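You operate a simulated robot arm through the tools that you are given. There is no shell and no other tool.

The job below is to be done with a simulated robot arm. You get a single attempt, and the scene is never put back.

TASK
Move the blue tube to the gripper ports and try the large cap in the gripper.
Fine: blue button once; tube and cap in place before the valve opens; grip till the lamp lights; then lever open, valve shut, cap back.

The check looks at the end state, three seconds after you hand in, the way a careful person would. Anything else that was tipped, shoved, dropped, spilled or broken makes it a failure. Lids that push on must go on centred and level and be pressed home; caps that screw on are set level and turned clockwise until they are tight.

THE ROBOT
A 6-joint arm with a fingered hand, fixed in place. Base frame: the origin is at the foot of the arm, x ahead of it, y to its left, z up. Units: m, degrees, N and s.
With the tool pointing down near the work surface it reaches from about 0.26 to 0.7 m from the base axis. Its first joint turns from -166.0 to 166.0 degrees. Payload 4 kg.
The TCP is the grasp point between the finger pads, 0.026 m short of the fingertips. In the tool frame z runs along the fingers and y along their closing line. Largest opening 0.148 m; the body of the gripper starts 0.073 m behind the TCP. The gripper is a hand of 3 fingers: y runs from the thumb to the fingers, the wrist lies at [0, 0, -0.239] in the tool frame, and closing takes about 1.5 s.
Orientation is told as [roll, pitch, yaw] about the base's x, y, z axes, in that order, counted from this pose: with the fingers straight down and closing along the base's y, the tool's x points along the base's -x, its y along +y and its z along -z.

THE INTERFACE
- The arm moves only by the tool arm_command. Its argument "motion" is text: rows parted by semicolons, each of 7 numbers parted by spaces: the shift along the tool's x, y, z in units of 500 mm (1.0 is 500 mm), then the turn, a rotation vector about the tool's x, y, z in units of 90 degrees (1.0 is 90 degrees), then the gripper command, from -1 (fully open) to 1 (shut), values between in proportion. In form: dx dy dz rx ry rz hand; .... A call has 1 to 20 rows; each row is the pose to reach, as a shift and turn from the pose commanded when the call began, along the tool's axes at that moment. A call with a number of a shift or a turn outside -1 to 1 is refused whole. Each row takes 0.2 s and may step no farther than 0.05 m and 8.6 degrees from the row before; otherwise, or with a gripper value out of range, the whole call is refused. Where a pose cannot be reached the arm comes as near as it can. A force on the tool above 50 N (or 10 N above the force at the start of the call, whichever is more), or a blocked arm, ends the call early, and 0.2 s more pass. The fingers move at their own pace (about 0.153 m/s each) and stop on an object; they squeeze with about 21 N. The grip force told is the motor's: it shows also when the fingers shut on nothing. Time passes only in rows, and 0.2 s behind the last, so rows that repeat a pose let the fingers close. It gives the time, the measured TCP pose, the force on the tool (base axes), the opening and the grip force at its end, in the units of the frame above (readings bear some noise), with the torque about the TCP (base axes, N m) and any sound that the robot's microphone picked up, and new pictures: "pictures" is both (left out), scene, wrist or none.
- Cameras (640 x 400 px; columns grow to the right, rows downward): "scene" is fixed at [0.2191, -0.6476, 1.4457]; the picture's right is [0.90, -0.44, 0.00], its down [-0.24, -0.47, -0.85] and it looks along [0.38, 0.76, -0.53] (base axes); focal length 248 px, centre (320, 200). "wrist" rides on the gripper at [0.068, -0.039, -0.09] in the tool frame; the picture's right is [0.50, 0.87, 0.00], its down [-0.65, 0.38, -0.65] and it looks along [-0.57, 0.33, 0.76] (tool axes); focal length 222 px, centre (320, 200). There is no depth. A picture from a camera that has moved, and an enlarged one, comes with that camera's place and axes in the base frame and with its lens. The place of the scene camera against the robot may be out by one fixed shift of up to 0.012 m in any direction.
- lift_body(by): slides the trunk up (or, below 0, down) by that many m; the arm rides with it, the base frame stays. It gives what a move gives, with no picture.
- hand_shape(shape): the hand has 3 fingers and takes this shape, open, in about a second: jaw (thumb against the fingers, like two jaws); tri (thumb and two fingers); tip (a fingertip pinch); poke (one finger out to press); point (the index stretched); flat (the hand flat); cup (the hand cupped); fist (a fist). The gripper value then closes the fingers along that shape, each until it touches; the sizes above hold for jaw. It gives what a move gives, with no picture.
- zoom(camera, box): a new picture of the part [left, top, right, bottom] of that camera's present view, enlarged. It takes no simulated time.
- job_done(): hands the job in; it is judged then, once.

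Nothing tells you positions but the pictures and the camera data. Unless the task says otherwise, let go and move clear before handing in.

The tools are called after "Emit:" as name(argument=value, ...) on one line, values as JSON. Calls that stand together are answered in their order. arm_command: Moves the arm, as the interface text tells. Its arguments: {"type":"object","properties":{"motion":{"type":"string"},"pictures":{"type":"string","enum":["both","scene","wrist","none"]}},"required":["motion"]} The other tools are called the same way: lift_body (by) slides the trunk up or down; hand_shape (shape) gives the hand a shape; zoom (camera, box) takes an enlarged picture of a part of a camera's view; job_done () hands the job in.

At the start:

```text
t: 0.0
tool_pos: [0.421, 0.0343, 1.269]
orientation: [0.1, 0.1, 0.0]
force: [-0.2, 0.8, -0.3]
moment: [0.0, -0.03, 0.02]
gripper_width: 0.1478
grasp_force: 0.0
shape: jaw
trunk travel left (down, up): [-0.275, 0.042]
```

scene: 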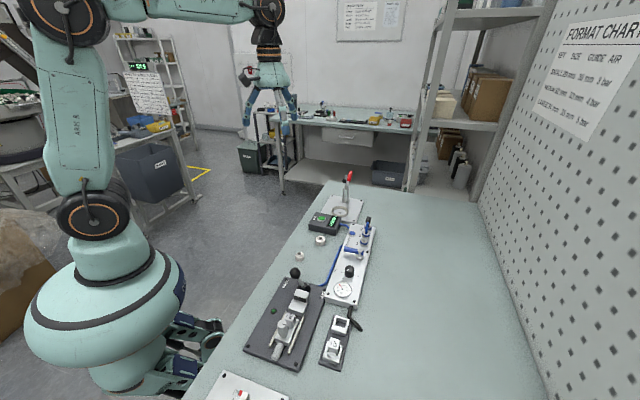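
wrist: 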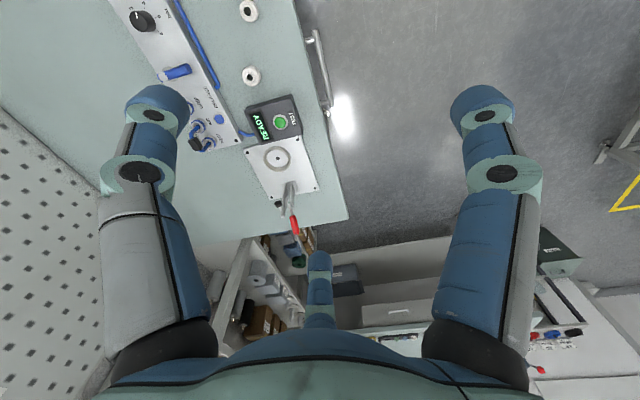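

I see a bench with a gripper test fixture, a valve panel, a lever station and signs. I'll zoom in on each part of the bench before moving anything.

Emit:
zoom(camera="scene", box=[230, 160, 390, 260])

Emit:
zoom(camera="scene", box=[230, 240, 390, 380])

Emit:
zoom(camera="scene", box=[520, 0, 640, 150])

Emit:
zoom(camera="scene", box=[180, 340, 340, 400])

Emit:
zoom(camera="wrist", box=[100, 0, 360, 240])

Emit:
zoom(camera="scene", box=[100, 40, 220, 130])

Emit:
zoom(camera="scene", box=[320, 0, 420, 60])

```text
4.00 times, centred on (310, 210) of scene
camera zoom: at [0.2191, -0.6476, 1.4457], right [0.9, -0.44, 0.0], down [-0.24, -0.47, -0.85], along [0.38, 0.76, -0.53], focal length 993 px, centre (360, 160)
```

zoom: 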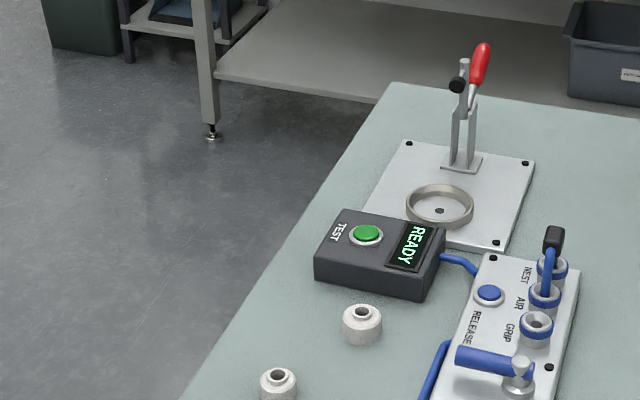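

```text
2.86 times, centred on (310, 310) of scene
camera zoom: at [0.2191, -0.6476, 1.4457], right [0.9, -0.44, 0.0], down [-0.24, -0.47, -0.85], along [0.38, 0.76, -0.53], focal length 709 px, centre (349, -114)
```

zoom: 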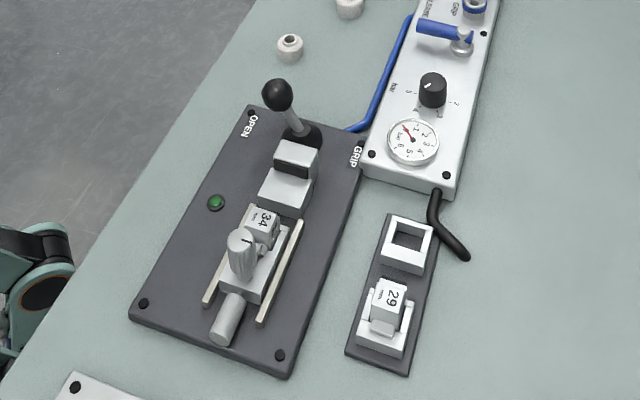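

```text
2.67 times, centred on (580, 75) of scene
camera zoom: at [0.2191, -0.6476, 1.4457], right [0.9, -0.44, 0.0], down [-0.24, -0.47, -0.85], along [0.38, 0.76, -0.53], focal length 662 px, centre (-373, 533)
```

zoom: 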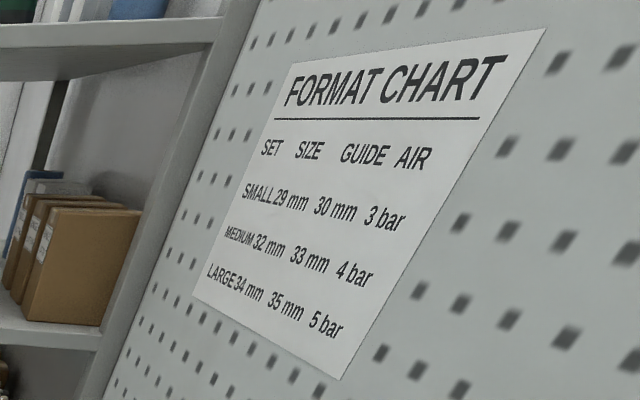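

```text
4.00 times, centred on (260, 370) of scene
camera zoom: at [0.2191, -0.6476, 1.4457], right [0.9, -0.44, 0.0], down [-0.24, -0.47, -0.85], along [0.38, 0.76, -0.53], focal length 993 px, centre (560, -480)
```

zoom: 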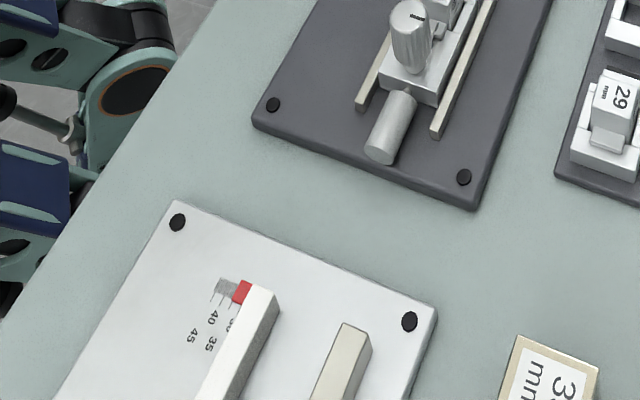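

```text
1.67 times, centred on (230, 120) of wrist
camera zoom: at [0.354, -0.0037, 1.3589], right [-0.5, 0.87, 0.0], down [0.65, 0.38, 0.65], along [0.57, 0.33, -0.76], focal length 370 px, centre (470, 333)
```

zoom: 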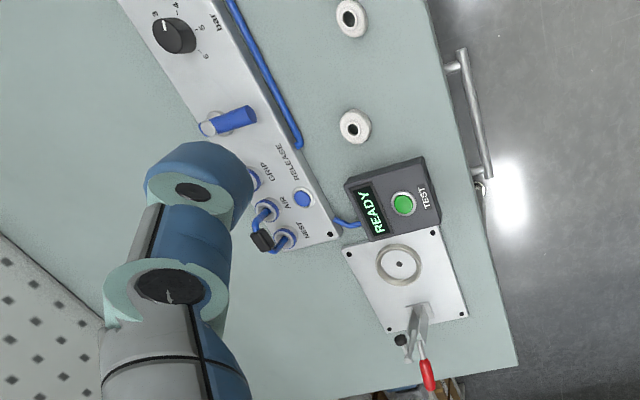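

```text
4.44 times, centred on (160, 85) of scene
camera zoom: at [0.2191, -0.6476, 1.4457], right [0.9, -0.44, 0.0], down [-0.24, -0.47, -0.85], along [0.38, 0.76, -0.53], focal length 1103 px, centre (1031, 711)
```

zoom: 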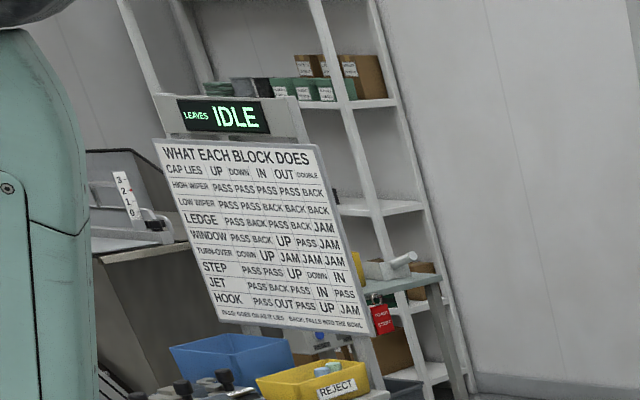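

```text
6.40 times, centred on (370, 30) of scene
camera zoom: at [0.2191, -0.6476, 1.4457], right [0.9, -0.44, 0.0], down [-0.24, -0.47, -0.85], along [0.38, 0.76, -0.53], focal length 1589 px, centre (0, 1288)
```

zoom: 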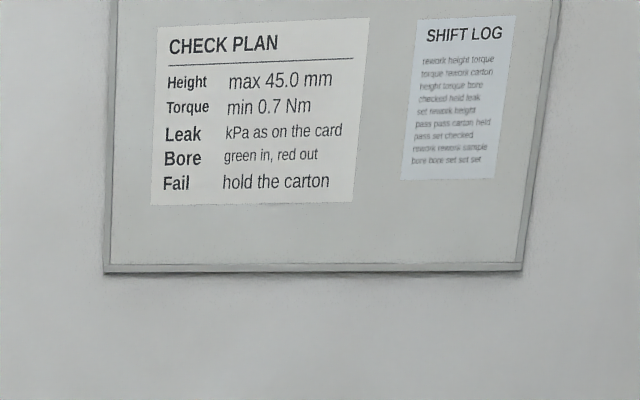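

The gripper station sits near (0.30, -0.30), the air panel near (0.55, -0.15) and the caps near (0.50, -0.08). The bench is at about z 0.86. I'll zoom in closer on each before moving.

Emit:
zoom(camera="scene", box=[330, 210, 390, 260])

Emit:
zoom(camera="scene", box=[280, 225, 340, 270])

Emit:
zoom(camera="scene", box=[325, 255, 375, 305])

Emit:
zoom(camera="scene", box=[260, 260, 335, 345])

Emit:
zoom(camera="wrist", box=[170, 80, 250, 160])

Emit:
zoom(camera="scene", box=[310, 305, 370, 375])

```text
8.00 times, centred on (360, 235) of scene
camera zoom: at [0.2191, -0.6476, 1.4457], right [0.9, -0.44, 0.0], down [-0.24, -0.47, -0.85], along [0.38, 0.76, -0.53], focal length 1986 px, centre (0, -80)
```

zoom: 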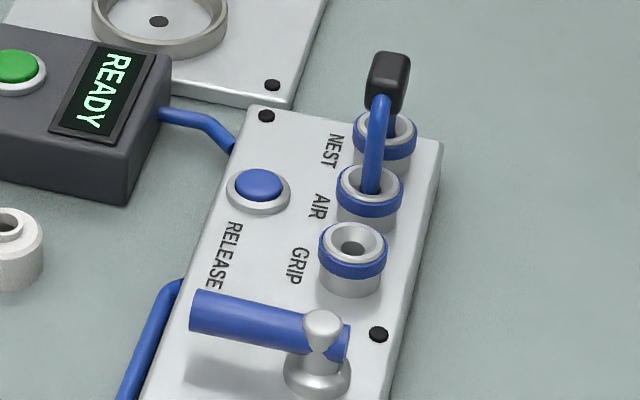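

```text
8.89 times, centred on (310, 248) of scene
camera zoom: at [0.2191, -0.6476, 1.4457], right [0.9, -0.44, 0.0], down [-0.24, -0.47, -0.85], along [0.38, 0.76, -0.53], focal length 2206 px, centre (409, -222)
```

zoom: 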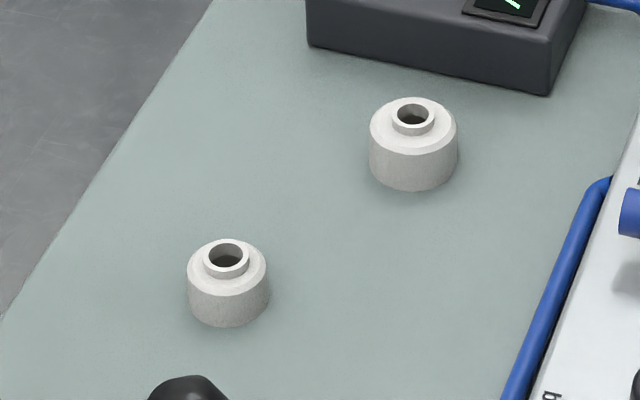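

```text
8.00 times, centred on (350, 280) of scene
camera zoom: at [0.2191, -0.6476, 1.4457], right [0.9, -0.44, 0.0], down [-0.24, -0.47, -0.85], along [0.38, 0.76, -0.53], focal length 1986 px, centre (80, -440)
```

zoom: 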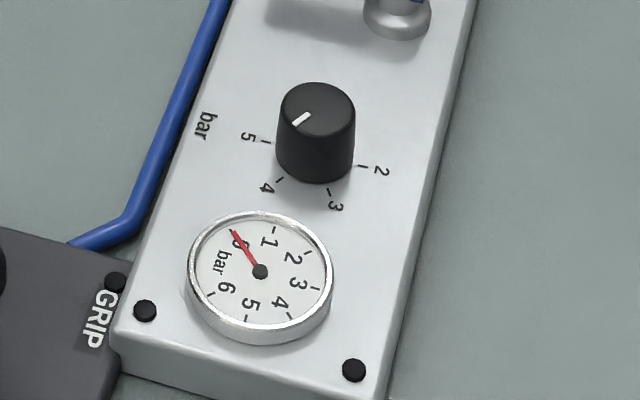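

```text
4.71 times, centred on (298, 302) of scene
camera zoom: at [0.2191, -0.6476, 1.4457], right [0.9, -0.44, 0.0], down [-0.24, -0.47, -0.85], along [0.38, 0.76, -0.53], focal length 1168 px, centre (426, -282)
```

zoom: 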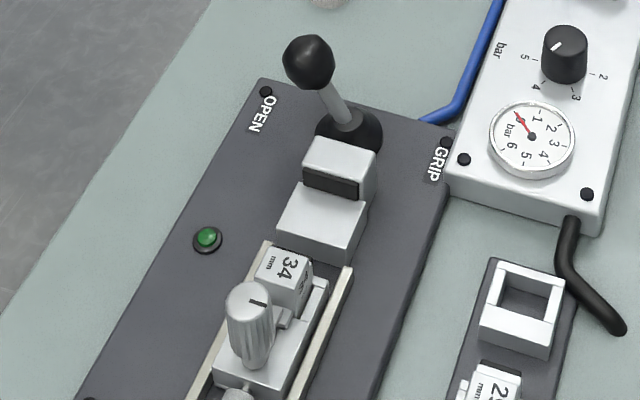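

```text
5.00 times, centred on (210, 120) of wrist
camera zoom: at [0.354, -0.0037, 1.3589], right [-0.5, 0.87, 0.0], down [0.65, 0.38, 0.65], along [0.57, 0.33, -0.76], focal length 1111 px, centre (870, 600)
```

zoom: 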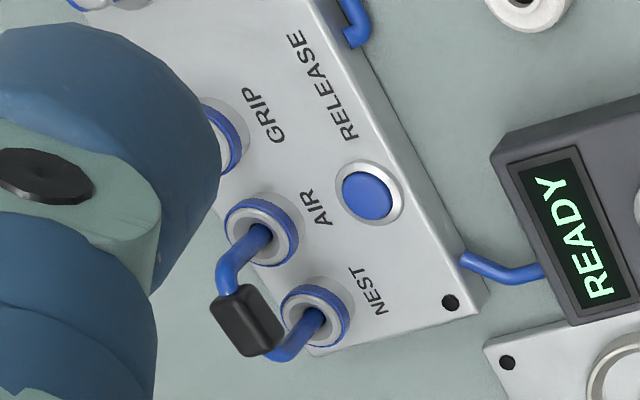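

```text
5.71 times, centred on (340, 340) of scene
camera zoom: at [0.2191, -0.6476, 1.4457], right [0.9, -0.44, 0.0], down [-0.24, -0.47, -0.85], along [0.38, 0.76, -0.53], focal length 1418 px, centre (206, -600)
```

zoom: 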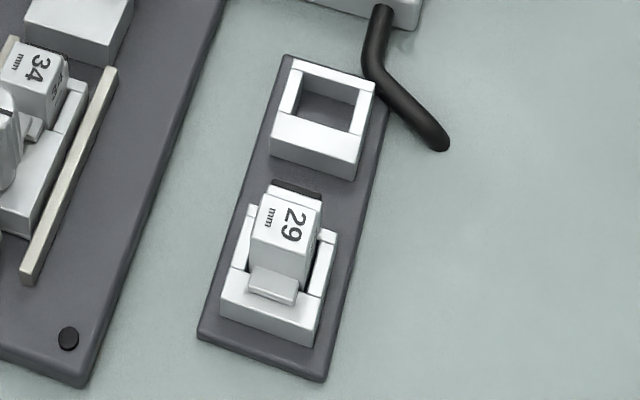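

The ports read NEST, AIR and GRIP, with the U-tube in NEST and AIR. RELEASE is the blue button, and the cap nearest the test box looks like the larger one. I'm moving the hand above the panel for a closer wrist view.

Emit:
arm_command(motion="-0.017 -0.0625 0.0485 0 0 0 -1; -0.0345 -0.125 0.097 0 0 0 -1; -0.052 -0.1875 0.1455 0 0 0 -1; -0.069 -0.25 0.194 0 0 0 -1; -0.086 -0.3125 0.2425 0 0 0 -1; -0.1035 -0.375 0.291 0 0 0 -1; -0.121 -0.4375 0.3395 0 0 0 -1; -0.138 -0.5 0.388 0 0 0 -1", pictures="both")

```text
t: 1.8
tool_pos: [0.4911, -0.2157, 1.0754]
orientation: [0.0, 0.0, 0.0]
force: [-0.3, -0.9, 0.4]
moment: [0.03, -0.03, 0.03]
gripper_width: 0.148
grasp_force: 0.1
shape: jaw
trunk travel left (down, up): [-0.275, 0.042]
camera wrist: at [0.4245, -0.2548, 1.1639], right [-0.5, 0.87, 0.0], down [0.65, 0.38, 0.65], along [0.57, 0.33, -0.76], focal length 222 px, centre (320, 200)
```

scene: 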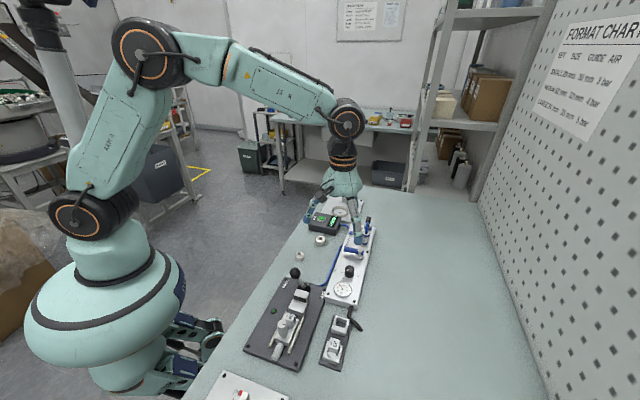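
wrist: 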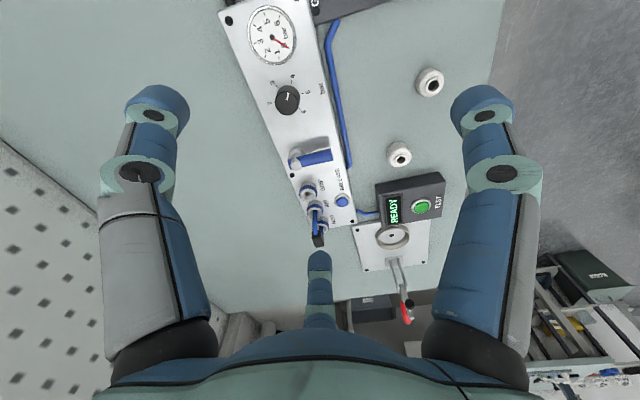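

The panel is now centred in the wrist view, so I'm enlarging the features to measure them.

Emit:
zoom(camera="wrist", box=[270, 130, 370, 260])

Emit:
zoom(camera="wrist", box=[240, 60, 340, 130])

Emit:
zoom(camera="wrist", box=[380, 50, 460, 180])

Emit:
zoom(camera="wrist", box=[220, 0, 360, 70])

```text
3.08 times, centred on (320, 195) of wrist
camera zoom: at [0.4245, -0.2548, 1.1639], right [-0.5, 0.87, 0.0], down [0.65, 0.38, 0.65], along [0.57, 0.33, -0.76], focal length 684 px, centre (320, 215)
```

zoom: 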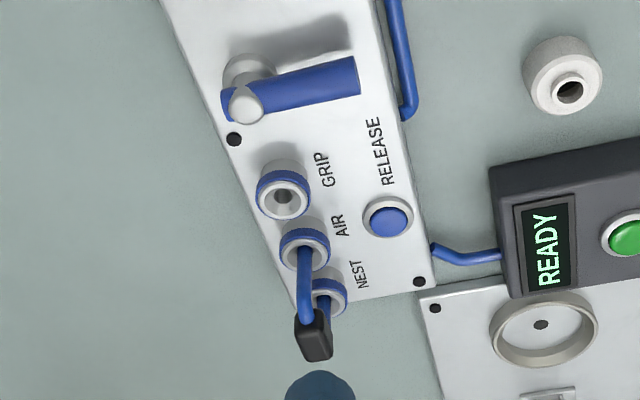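

```text
5.71 times, centred on (290, 95) of wrist
camera zoom: at [0.4245, -0.2548, 1.1639], right [-0.5, 0.87, 0.0], down [0.65, 0.38, 0.65], along [0.57, 0.33, -0.76], focal length 1269 px, centre (491, 800)
```

zoom: 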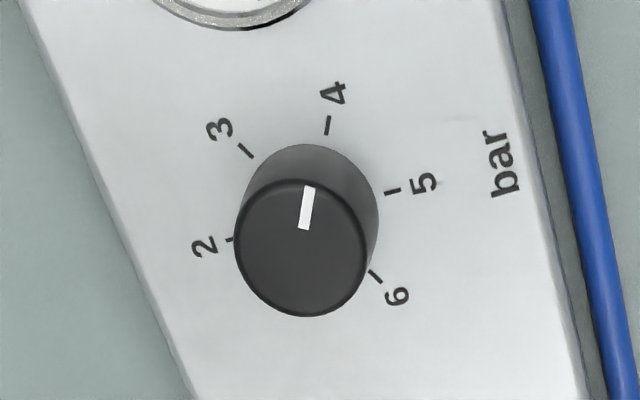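

```text
3.08 times, centred on (420, 115) of wrist
camera zoom: at [0.4245, -0.2548, 1.1639], right [-0.5, 0.87, 0.0], down [0.65, 0.38, 0.65], along [0.57, 0.33, -0.76], focal length 684 px, centre (12, 462)
```

zoom: 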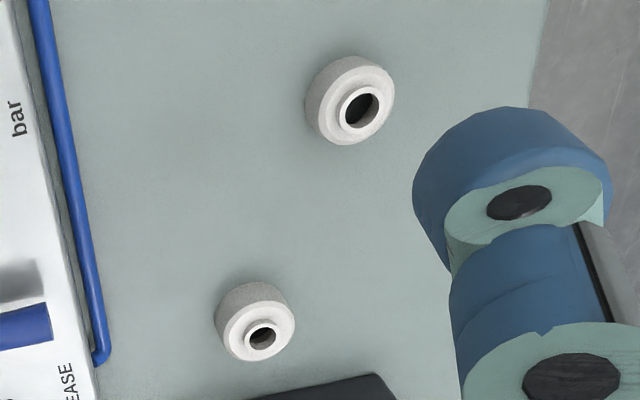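

```text
4.57 times, centred on (290, 35) of wrist
camera zoom: at [0.4245, -0.2548, 1.1639], right [-0.5, 0.87, 0.0], down [0.65, 0.38, 0.65], along [0.57, 0.33, -0.76], focal length 1015 px, centre (457, 954)
```

zoom: 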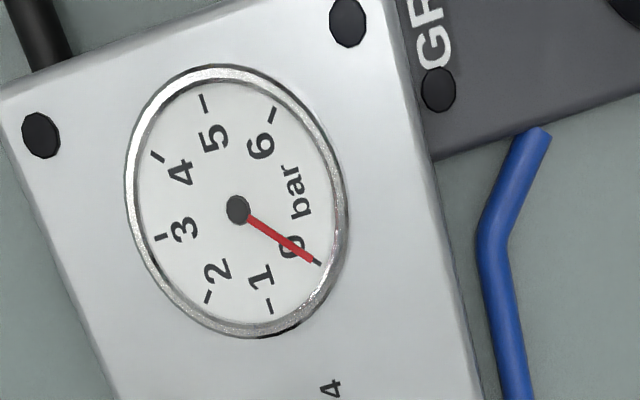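

The regulator points at 4 bar, the gauge reads 0, and the tube's black grip block is at about (0.665, -0.120, 0.939). Next I'm moving the wrist camera over the gripper station.

Emit:
arm_command(motion="0.08 -0.032 0 0 0 0 -1; 0.16 -0.064 0 0 0 0 -1; 0.24 -0.096 0 0 0 0 -1; 0.32 -0.128 0 0 0 0 -1; 0.4 -0.16 0 0 0 0 -1; 0.48 -0.192 0 0 0 0 -1; 0.56 -0.224 0 0 0 0 -1; 0.64 -0.256 0 0 0 0 -1; 0.72 -0.288 0 0 0 0 -1", pictures="both")

```text
t: 3.8
tool_pos: [0.1288, -0.3597, 1.0759]
orientation: [0.0, -0.1, -0.1]
force: [-0.4, -0.4, 0.9]
moment: [0.04, 0.01, 0.0]
gripper_width: 0.1479
grasp_force: 0.0
shape: jaw
trunk travel left (down, up): [-0.275, 0.042]
camera wrist: at [0.0618, -0.3979, 1.1651], right [-0.5, 0.87, 0.0], down [0.65, 0.38, 0.65], along [0.57, 0.33, -0.76], focal length 222 px, centre (320, 200)
```

scene: 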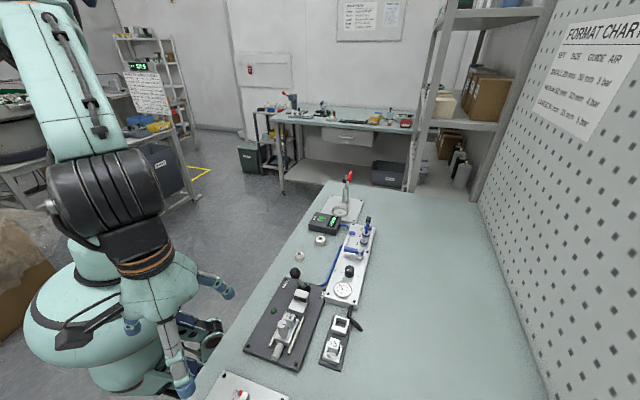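
wrist: 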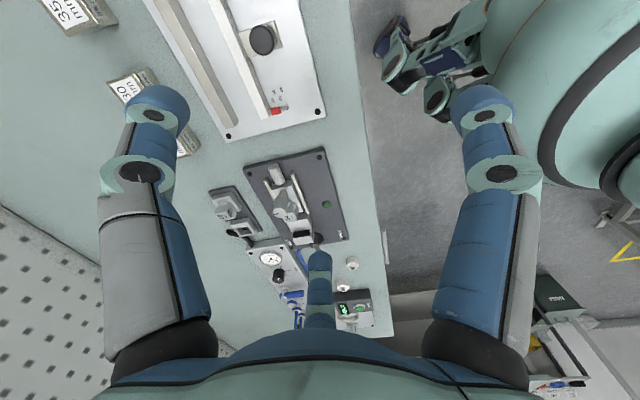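

The gripper station is in view now. I'm zooming in on it from both cameras.

Emit:
zoom(camera="wrist", box=[240, 140, 360, 250])

Emit:
zoom(camera="scene", box=[260, 280, 320, 340])

Emit:
zoom(camera="scene", box=[250, 310, 320, 370])

Emit:
zoom(camera="scene", box=[330, 170, 390, 230])

```text
3.64 times, centred on (300, 195) of wrist
camera zoom: at [0.0618, -0.3979, 1.1651], right [-0.5, 0.87, 0.0], down [0.65, 0.38, 0.65], along [0.57, 0.33, -0.76], focal length 808 px, centre (393, 218)
```

zoom: 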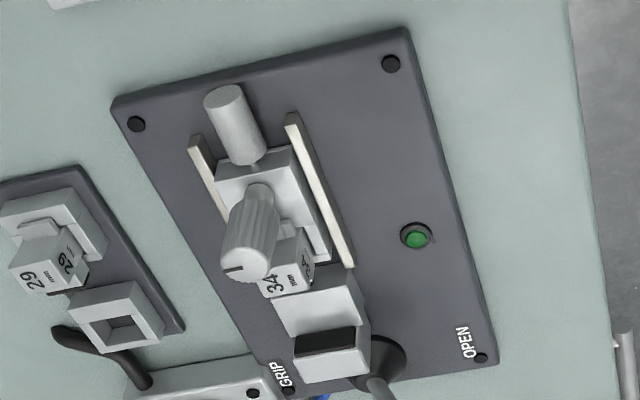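

```text
6.67 times, centred on (290, 310) of scene
camera zoom: at [0.2191, -0.6476, 1.4457], right [0.9, -0.44, 0.0], down [-0.24, -0.47, -0.85], along [0.38, 0.76, -0.53], focal length 1655 px, centre (520, -533)
```

zoom: 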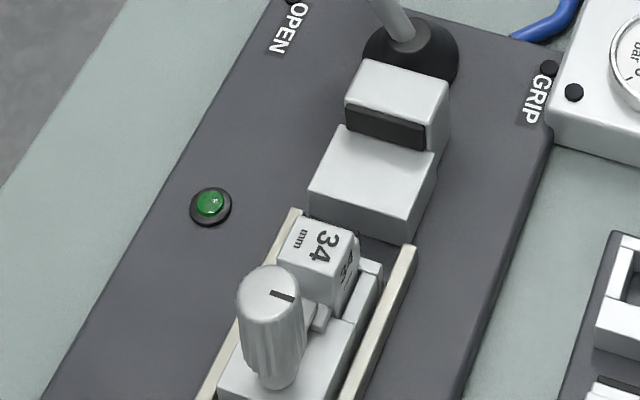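

```text
6.67 times, centred on (285, 340) of scene
camera zoom: at [0.2191, -0.6476, 1.4457], right [0.9, -0.44, 0.0], down [-0.24, -0.47, -0.85], along [0.38, 0.76, -0.53], focal length 1655 px, centre (553, -733)
```

zoom: 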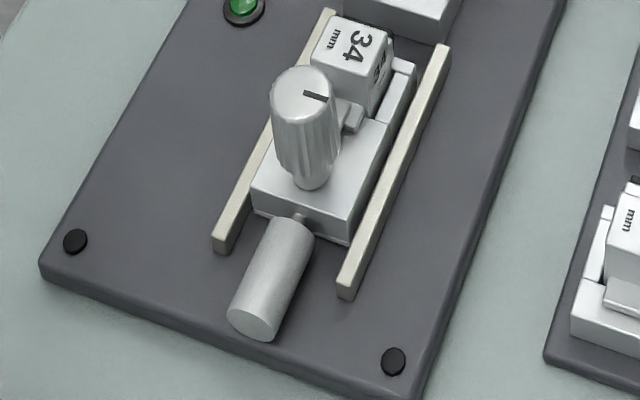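

```text
6.67 times, centred on (360, 200) of scene
camera zoom: at [0.2191, -0.6476, 1.4457], right [0.9, -0.44, 0.0], down [-0.24, -0.47, -0.85], along [0.38, 0.76, -0.53], focal length 1655 px, centre (53, 200)
```

zoom: 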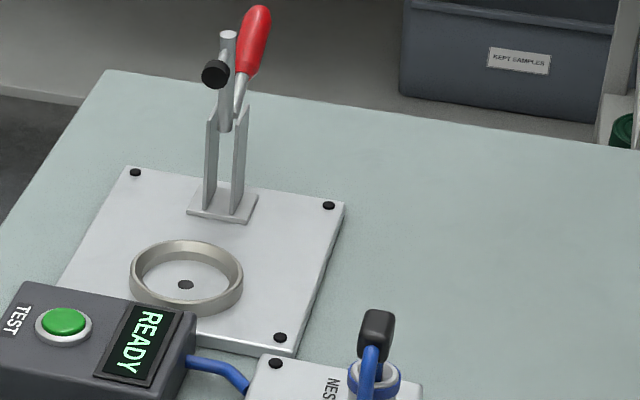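

The station plates are turned 45°. The gripper's seat is at about (0.339, -0.280, 0.884), between the rubber pad and the 34 mm insert, and its lever leans to OPEN. I'm closing the hand in free air to learn where the fingers go.

Emit:
arm_command(motion="0 0 0 0 0 0 1; 0 0 0 0 0 0 1; 0 0 0 0 0 0 1; 0 0 0 0 0 0 1; 0 0 0 0 0 0 1; 0 0 0 0 0 0 1; 0 0 0 0 0 0 1; 0 0 0 0 0 0 1", pictures="both")

```text
t: 5.6
tool_pos: [0.1295, -0.359, 1.0761]
orientation: [0.0, 0.0, 0.0]
force: [0.0, 1.0, 0.8]
moment: [-0.03, -0.02, -0.01]
gripper_width: 0.0
grasp_force: 21.6
shape: jaw
trunk travel left (down, up): [-0.275, 0.042]
camera wrist: at [0.063, -0.3974, 1.1653], right [-0.5, 0.87, 0.0], down [0.65, 0.38, 0.65], along [0.57, 0.33, -0.76], focal length 222 px, centre (320, 200)
```

scene: 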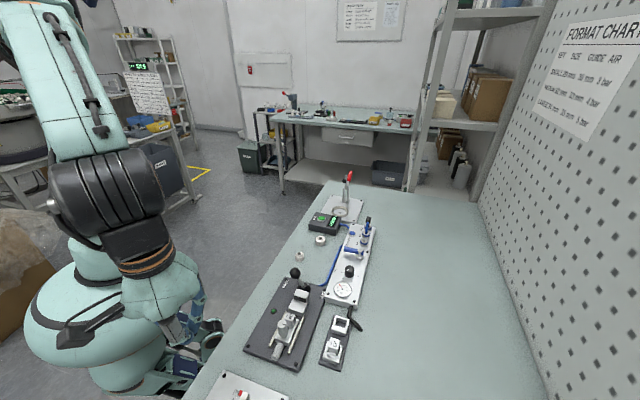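
wrist: 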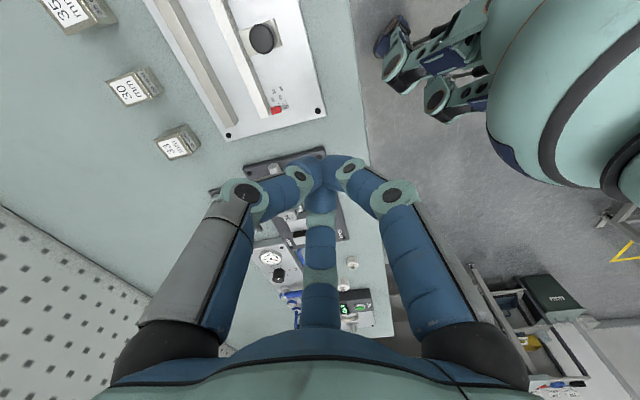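

Emit:
zoom(camera="wrist", box=[220, 130, 420, 280])

Emit:
hand_shape(shape="tri")

```text
2.67 times, centred on (320, 205) of wrist
camera zoom: at [0.063, -0.3974, 1.1653], right [-0.5, 0.87, 0.0], down [0.65, 0.38, 0.65], along [0.57, 0.33, -0.76], focal length 592 px, centre (320, 187)
```

zoom: 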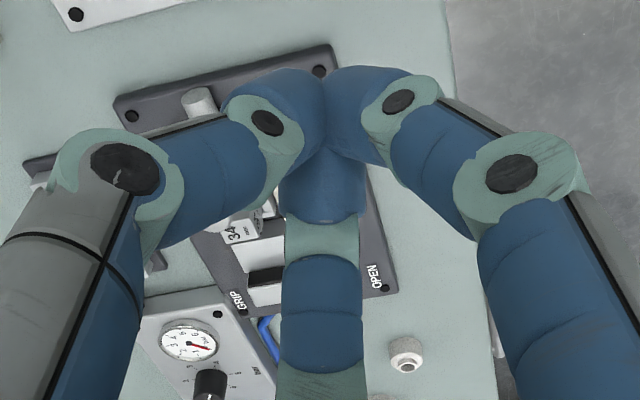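

```text
t: 6.5
tool_pos: [0.1299, -0.3592, 1.0758]
orientation: [0.0, -0.1, 0.1]
force: [-0.3, 0.5, 0.6]
moment: [-0.02, -0.03, -0.01]
gripper_width: 0.1477
grasp_force: 0.2
shape: tri
trunk travel left (down, up): [-0.275, 0.042]
```

In jaw shape all three fingers meet at the TCP. I'm now checking the tri shape open and closed.

Emit:
arm_command(motion="0 0 0 0 0 0 -1", pictures="wrist")

Emit:
arm_command(motion="0 0 0 0 0 0 1; 0 0 0 0 0 0 1; 0 0 0 0 0 0 1; 0 0 0 0 0 0 1; 0 0 0 0 0 0 1; 0 0 0 0 0 0 1; 0 0 0 0 0 0 1; 0 0 0 0 0 0 1", pictures="wrist")

Emit:
hand_shape(shape="tip")

Emit:
arm_command(motion="0 0 0 0 0 0 -1", pictures="wrist")

Emit:
arm_command(motion="0 0 0 0 0 0 1; 0 0 0 0 0 0 1; 0 0 0 0 0 0 1; 0 0 0 0 0 0 1; 0 0 0 0 0 0 1; 0 0 0 0 0 0 1; 0 0 0 0 0 0 1; 0 0 0 0 0 0 1", pictures="wrist")

Emit:
hand_shape(shape="poke")

Emit:
arm_command(motion="0 0 0 0 0 0 -1", pictures="both")

```text
t: 6.9
tool_pos: [0.1311, -0.3598, 1.0748]
orientation: [0.0, 0.0, 0.0]
force: [0.2, 0.4, -0.4]
moment: [-0.01, 0.0, 0.0]
gripper_width: 0.1478
grasp_force: 0.1
shape: tri
trunk travel left (down, up): [-0.275, 0.042]
camera wrist: at [0.063, -0.3974, 1.1653], right [-0.5, 0.87, 0.0], down [0.65, 0.38, 0.65], along [0.57, 0.33, -0.76], focal length 222 px, centre (320, 200)
```

wrist: 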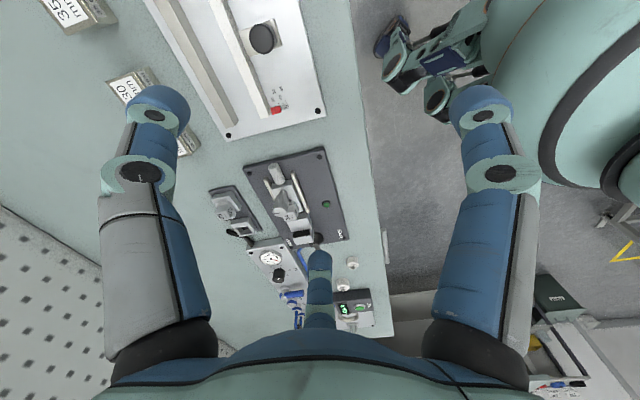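

```text
t: 8.7
tool_pos: [0.1292, -0.3592, 1.0755]
orientation: [0.0, 0.1, 0.1]
force: [0.1, -1.0, -0.4]
moment: [0.03, -0.01, 0.0]
gripper_width: 0.0
grasp_force: 21.3
shape: tri
trunk travel left (down, up): [-0.275, 0.042]
camera wrist: at [0.063, -0.3974, 1.1653], right [-0.5, 0.87, 0.0], down [0.65, 0.38, 0.65], along [0.57, 0.33, -0.76], focal length 222 px, centre (320, 200)
```

wrist: 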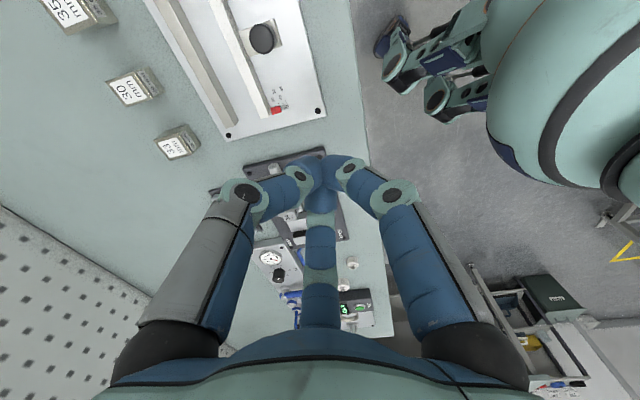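

```text
t: 9.6
tool_pos: [0.1309, -0.3595, 1.0753]
orientation: [0.0, -0.1, 0.1]
force: [0.3, -0.6, 0.1]
moment: [-0.02, 0.01, 0.01]
gripper_width: 0.1482
grasp_force: 0.2
shape: tip
trunk travel left (down, up): [-0.275, 0.042]
```

```text
t: 10.0
tool_pos: [0.1294, -0.3601, 1.0755]
orientation: [0.0, 0.1, 0.0]
force: [0.1, 0.0, -1.2]
moment: [-0.02, -0.02, 0.04]
gripper_width: 0.1478
grasp_force: 0.0
shape: tip
trunk travel left (down, up): [-0.275, 0.042]
camera wrist: at [0.063, -0.3974, 1.1653], right [-0.5, 0.87, 0.0], down [0.65, 0.38, 0.65], along [0.57, 0.33, -0.76], focal length 222 px, centre (320, 200)
```

wrist: 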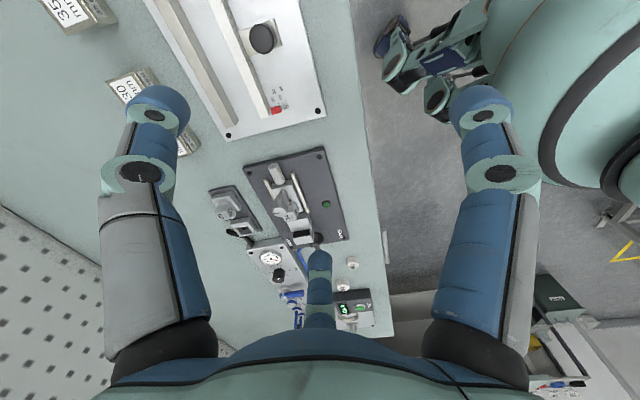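

```text
t: 11.8
tool_pos: [0.1303, -0.3598, 1.0761]
orientation: [0.1, 0.0, 0.0]
force: [-0.1, 0.0, -0.3]
moment: [0.02, -0.03, 0.04]
gripper_width: 0.0
grasp_force: 20.7
shape: tip
trunk travel left (down, up): [-0.275, 0.042]
camera wrist: at [0.063, -0.3974, 1.1653], right [-0.5, 0.87, 0.0], down [0.65, 0.38, 0.65], along [0.57, 0.33, -0.76], focal length 222 px, centre (320, 200)
```

wrist: 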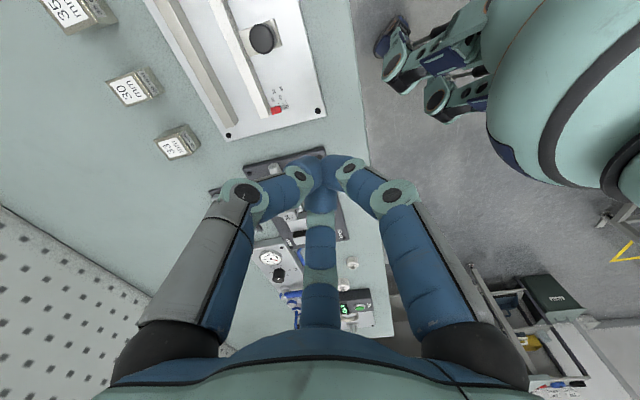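

```text
t: 12.7
tool_pos: [0.1304, -0.3586, 1.0758]
orientation: [-0.1, 0.0, 0.0]
force: [-0.5, 0.6, 0.4]
moment: [0.05, 0.0, -0.01]
gripper_width: 0.0002
grasp_force: 0.1
shape: poke
trunk travel left (down, up): [-0.275, 0.042]
```

```text
t: 13.1
tool_pos: [0.1301, -0.3597, 1.077]
orientation: [0.0, 0.0, 0.0]
force: [0.9, 0.3, -0.9]
moment: [-0.03, -0.01, 0.01]
gripper_width: 0.0
grasp_force: 0.1
shape: poke
trunk travel left (down, up): [-0.275, 0.042]
camera wrist: at [0.063, -0.3974, 1.1653], right [-0.5, 0.87, 0.0], down [0.65, 0.38, 0.65], along [0.57, 0.33, -0.76], focal length 222 px, centre (320, 200)
```

scene: 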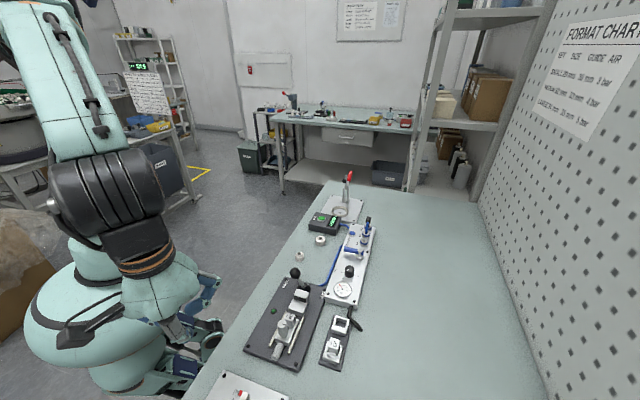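
wrist: 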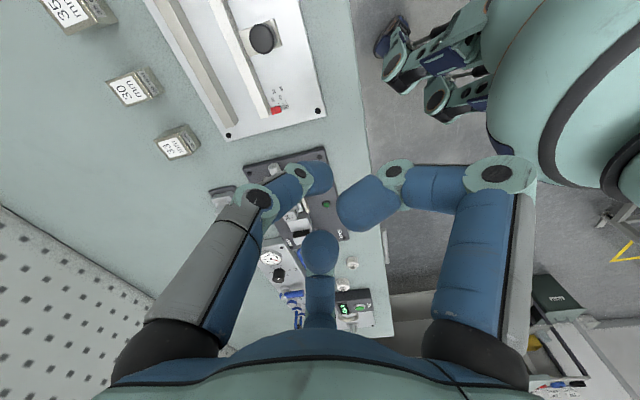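

In poke shape the thumb tip stands on the tool axis with the other two fingers curled back. I'm zooming in to measure where the tip is.

Emit:
zoom(camera="wrist", box=[220, 130, 420, 280])

Emit:
zoom(camera="scene", box=[120, 250, 240, 370])

```text
2.67 times, centred on (320, 205) of wrist
camera zoom: at [0.063, -0.3974, 1.1653], right [-0.5, 0.87, 0.0], down [0.65, 0.38, 0.65], along [0.57, 0.33, -0.76], focal length 592 px, centre (320, 187)
```

zoom: 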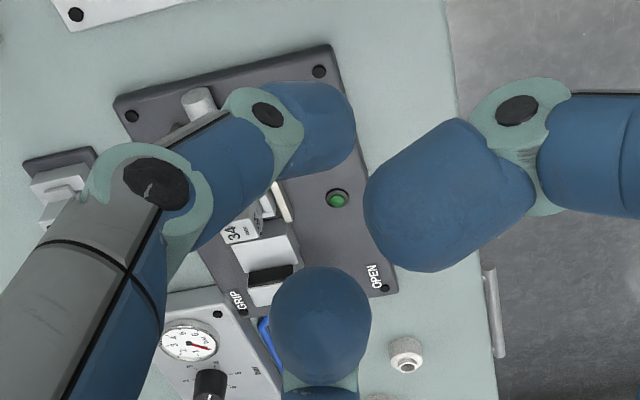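

```text
3.33 times, centred on (180, 310) of scene
camera zoom: at [0.2191, -0.6476, 1.4457], right [0.9, -0.44, 0.0], down [-0.24, -0.47, -0.85], along [0.38, 0.76, -0.53], focal length 827 px, centre (787, -167)
```

zoom: 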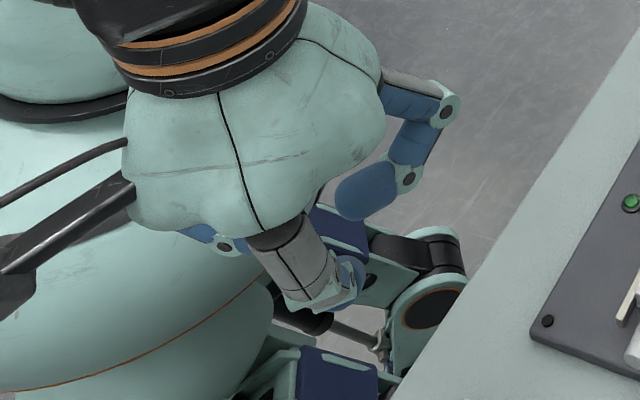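

The poke tip sits on the tool axis, so I'm moving it above the RELEASE button at about (0.618, -0.100), staying high.

Emit:
arm_command(motion="-0.0813 0.0433 0.0077 0 0 0 -1; -0.1627 0.0867 0.0153 0 0 0 -1; -0.244 0.13 0.023 0 0 0 -1; -0.3253 0.1733 0.0307 0 0 0 -1; -0.4067 0.2167 0.0383 0 0 0 -1; -0.488 0.26 0.046 0 0 0 -1; -0.5693 0.3033 0.0537 0 0 0 -1; -0.6507 0.3467 0.0613 0 0 0 -1; -0.732 0.39 0.069 0 0 0 -1; -0.8133 0.4333 0.0767 0 0 0 -1; -0.8947 0.4767 0.0843 0 0 0 -1; -0.976 0.52 0.092 0 0 0 -1", pictures="both")

```text
t: 15.7
tool_pos: [0.6204, -0.0989, 1.0286]
orientation: [-0.1, 0.0, 0.1]
force: [0.2, 0.2, -0.3]
moment: [0.0, 0.03, 0.02]
gripper_width: 0.0001
grasp_force: 0.1
shape: poke
trunk travel left (down, up): [-0.275, 0.042]
camera wrist: at [0.5529, -0.1375, 1.1186], right [-0.5, 0.87, 0.0], down [0.66, 0.38, 0.65], along [0.57, 0.33, -0.76], focal length 222 px, centre (320, 200)
```

scene: 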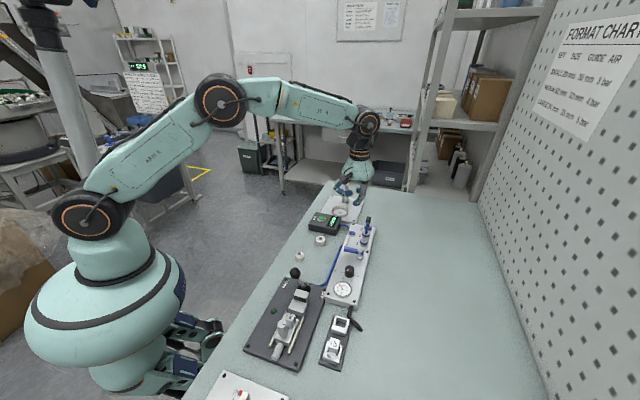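
wrist: 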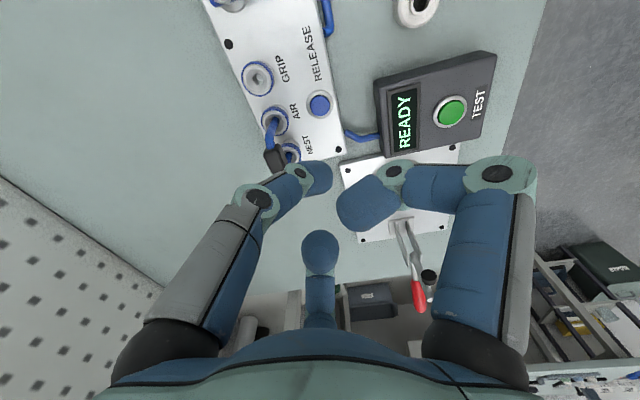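

The hand is above the panel, so I'm zooming in to measure the button and ports precisely.

Emit:
zoom(camera="wrist", box=[220, 40, 360, 180])

Emit:
zoom(camera="scene", box=[310, 150, 400, 260])

```text
2.86 times, centred on (290, 110) of wrist
camera zoom: at [0.5529, -0.1375, 1.1186], right [-0.5, 0.87, 0.0], down [0.66, 0.38, 0.65], along [0.57, 0.33, -0.76], focal length 635 px, centre (406, 457)
```

zoom: 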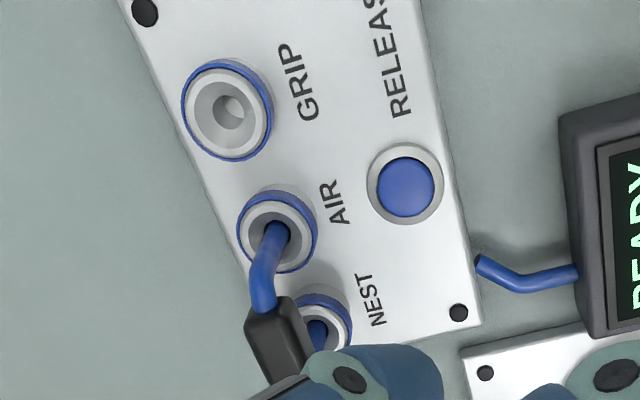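

```text
3.64 times, centred on (355, 205) of scene
camera zoom: at [0.2191, -0.6476, 1.4457], right [0.9, -0.44, 0.0], down [-0.24, -0.47, -0.85], along [0.38, 0.76, -0.53], focal length 903 px, centre (193, 182)
```

zoom: 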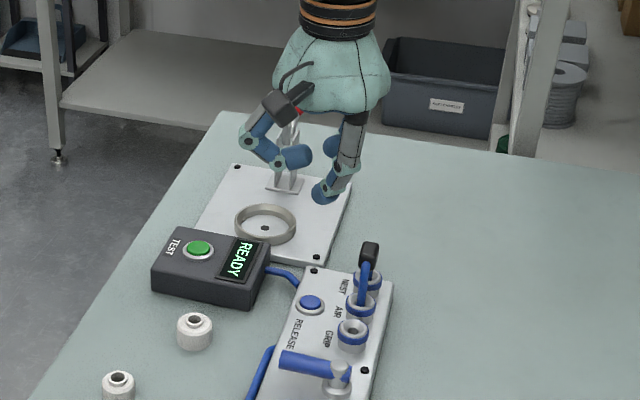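

The poke tip is directly over the button at (0.619, -0.100). I'm lowering it to just above.

Emit:
arm_command(motion="0 0 0.06 0 0 0 -1; 0 0 0.12 0 0 0 -1; 0 0 0.17 0 0 0 -1; 0 0 0.2 0 0 0 -1", pictures="both")

Emit:
zoom(camera="scene", box=[310, 180, 390, 260])

Emit:
zoom(camera="wrist", box=[240, 110, 400, 250])

```text
t: 16.7
tool_pos: [0.6177, -0.0988, 0.9293]
orientation: [0.0, 0.0, 0.0]
force: [-0.8, -0.2, -0.5]
moment: [-0.02, -0.01, -0.01]
gripper_width: 0.0
grasp_force: 0.0
shape: poke
trunk travel left (down, up): [-0.275, 0.042]
camera wrist: at [0.5514, -0.1376, 1.0188], right [-0.5, 0.87, 0.0], down [0.65, 0.38, 0.65], along [0.57, 0.33, -0.76], focal length 222 px, centre (320, 200)
```

scene: 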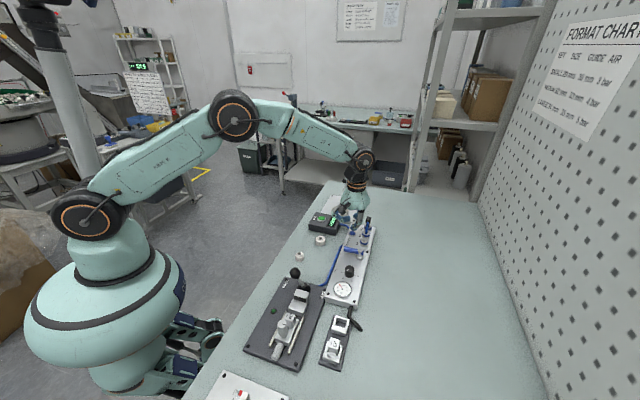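
wrist: 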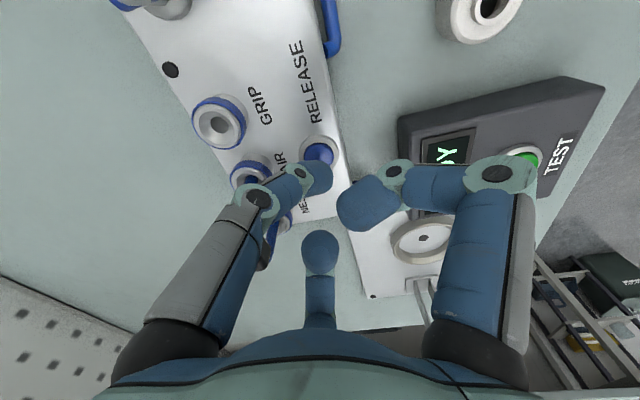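

```text
5.00 times, centred on (350, 220) of scene
camera zoom: at [0.2191, -0.6476, 1.4457], right [0.9, -0.44, 0.0], down [-0.24, -0.47, -0.85], along [0.38, 0.76, -0.53], focal length 1241 px, centre (170, 100)
```

zoom: 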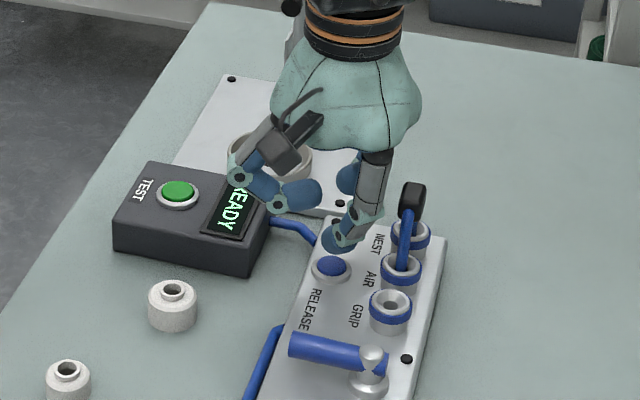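

```text
2.86 times, centred on (320, 180) of wrist
camera zoom: at [0.5514, -0.1376, 1.0188], right [-0.5, 0.87, 0.0], down [0.65, 0.38, 0.65], along [0.57, 0.33, -0.76], focal length 635 px, centre (320, 257)
```

zoom: 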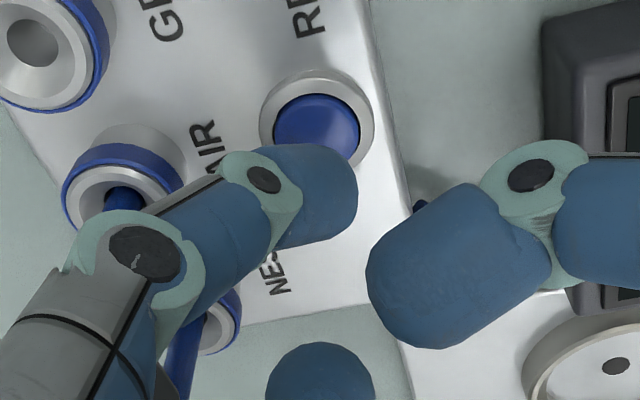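

The tip is on target and the finger clears the tube. I'm pressing down in small steps while watching the force.

Emit:
arm_command(motion="0 0 0.02 0 0 0 -1; 0 0 0.036 0 0 0 -1; 0 0 0.04 0 0 0 -1; 0 0 0.044 0 0 0 -1", pictures="scene")

Emit:
zoom(camera="scene", box=[320, 200, 380, 250])

```text
t: 17.7
tool_pos: [0.6183, -0.0996, 0.9096]
orientation: [-0.1, -0.3, 0.0]
force: [4.9, -1.7, 16.8]
moment: [-0.02, -0.08, -0.05]
gripper_width: 0.0
grasp_force: 0.0
shape: poke
trunk travel left (down, up): [-0.275, 0.042]
heard: click
```

scene: 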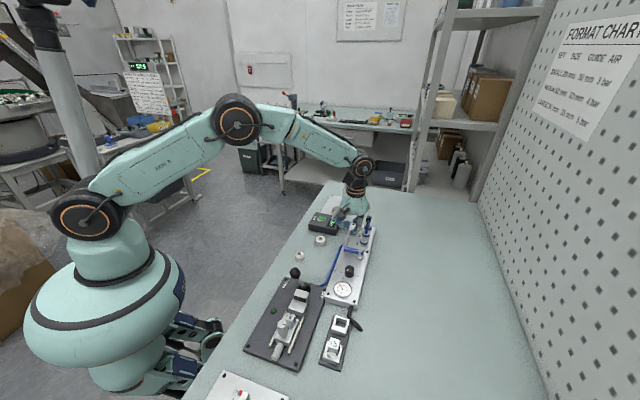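

```text
8.00 times, centred on (350, 225) of scene
camera zoom: at [0.2191, -0.6476, 1.4457], right [0.9, -0.44, 0.0], down [-0.24, -0.47, -0.85], along [0.38, 0.76, -0.53], focal length 1986 px, centre (80, 0)
```

zoom: 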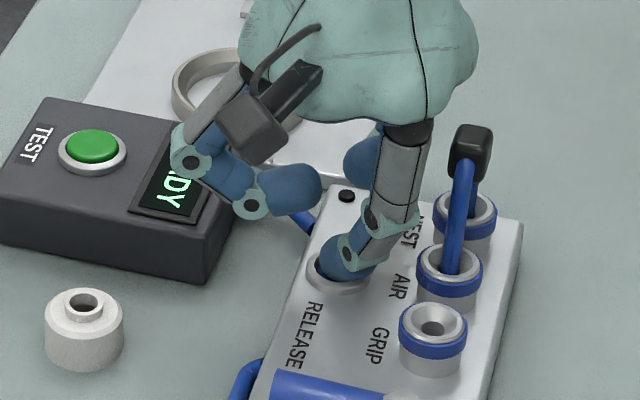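

I heard a click, so RELEASE has been pressed once. I'm lifting straight off.

Emit:
arm_command(motion="0 0 -0.03 0 0 0 -1; 0 0 -0.1 0 0 0 -1; 0 0 -0.19 0 0 0 -1", pictures="scene")

Emit:
hand_shape(shape="jaw")

Emit:
zoom(camera="scene", box=[320, 200, 400, 260])

Emit:
zoom(camera="wrist", box=[200, 60, 380, 240])

```text
t: 18.5
tool_pos: [0.618, -0.0996, 1.0024]
orientation: [0.0, -0.1, 0.0]
force: [-0.1, 0.5, -0.7]
moment: [0.03, 0.03, 0.0]
gripper_width: 0.0001
grasp_force: 0.0
shape: poke
trunk travel left (down, up): [-0.275, 0.042]
```

scene: 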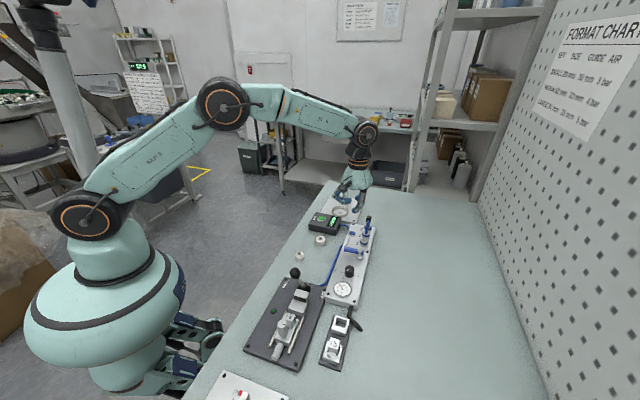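

```text
t: 19.4
tool_pos: [0.6186, -0.1004, 1.0014]
orientation: [0.1, 0.1, 0.1]
force: [0.1, 0.1, -0.2]
moment: [0.01, -0.03, -0.02]
gripper_width: 0.1477
grasp_force: 0.0
shape: jaw
trunk travel left (down, up): [-0.275, 0.042]
```

```text
6.67 times, centred on (360, 230) of scene
camera zoom: at [0.2191, -0.6476, 1.4457], right [0.9, -0.44, 0.0], down [-0.24, -0.47, -0.85], along [0.38, 0.76, -0.53], focal length 1655 px, centre (53, 0)
```

zoom: 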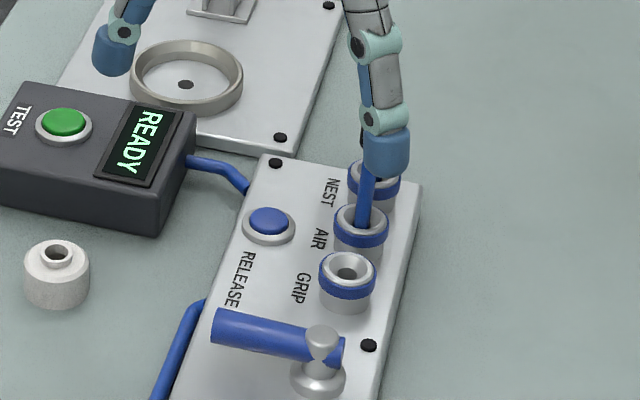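

```text
2.22 times, centred on (290, 150) of wrist
camera zoom: at [0.5516, -0.138, 1.0912], right [-0.5, 0.87, 0.0], down [0.65, 0.38, 0.65], along [0.57, 0.33, -0.76], focal length 494 px, centre (387, 311)
```

zoom: 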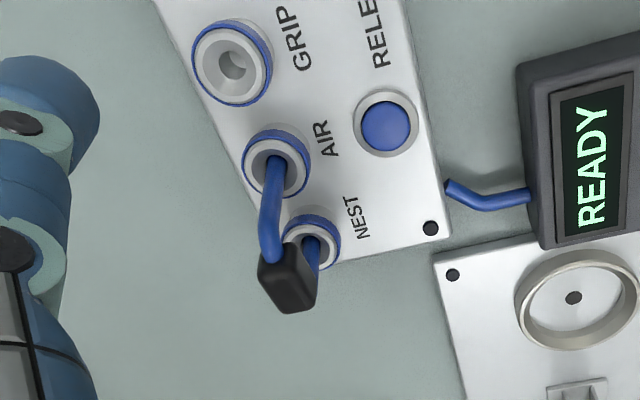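

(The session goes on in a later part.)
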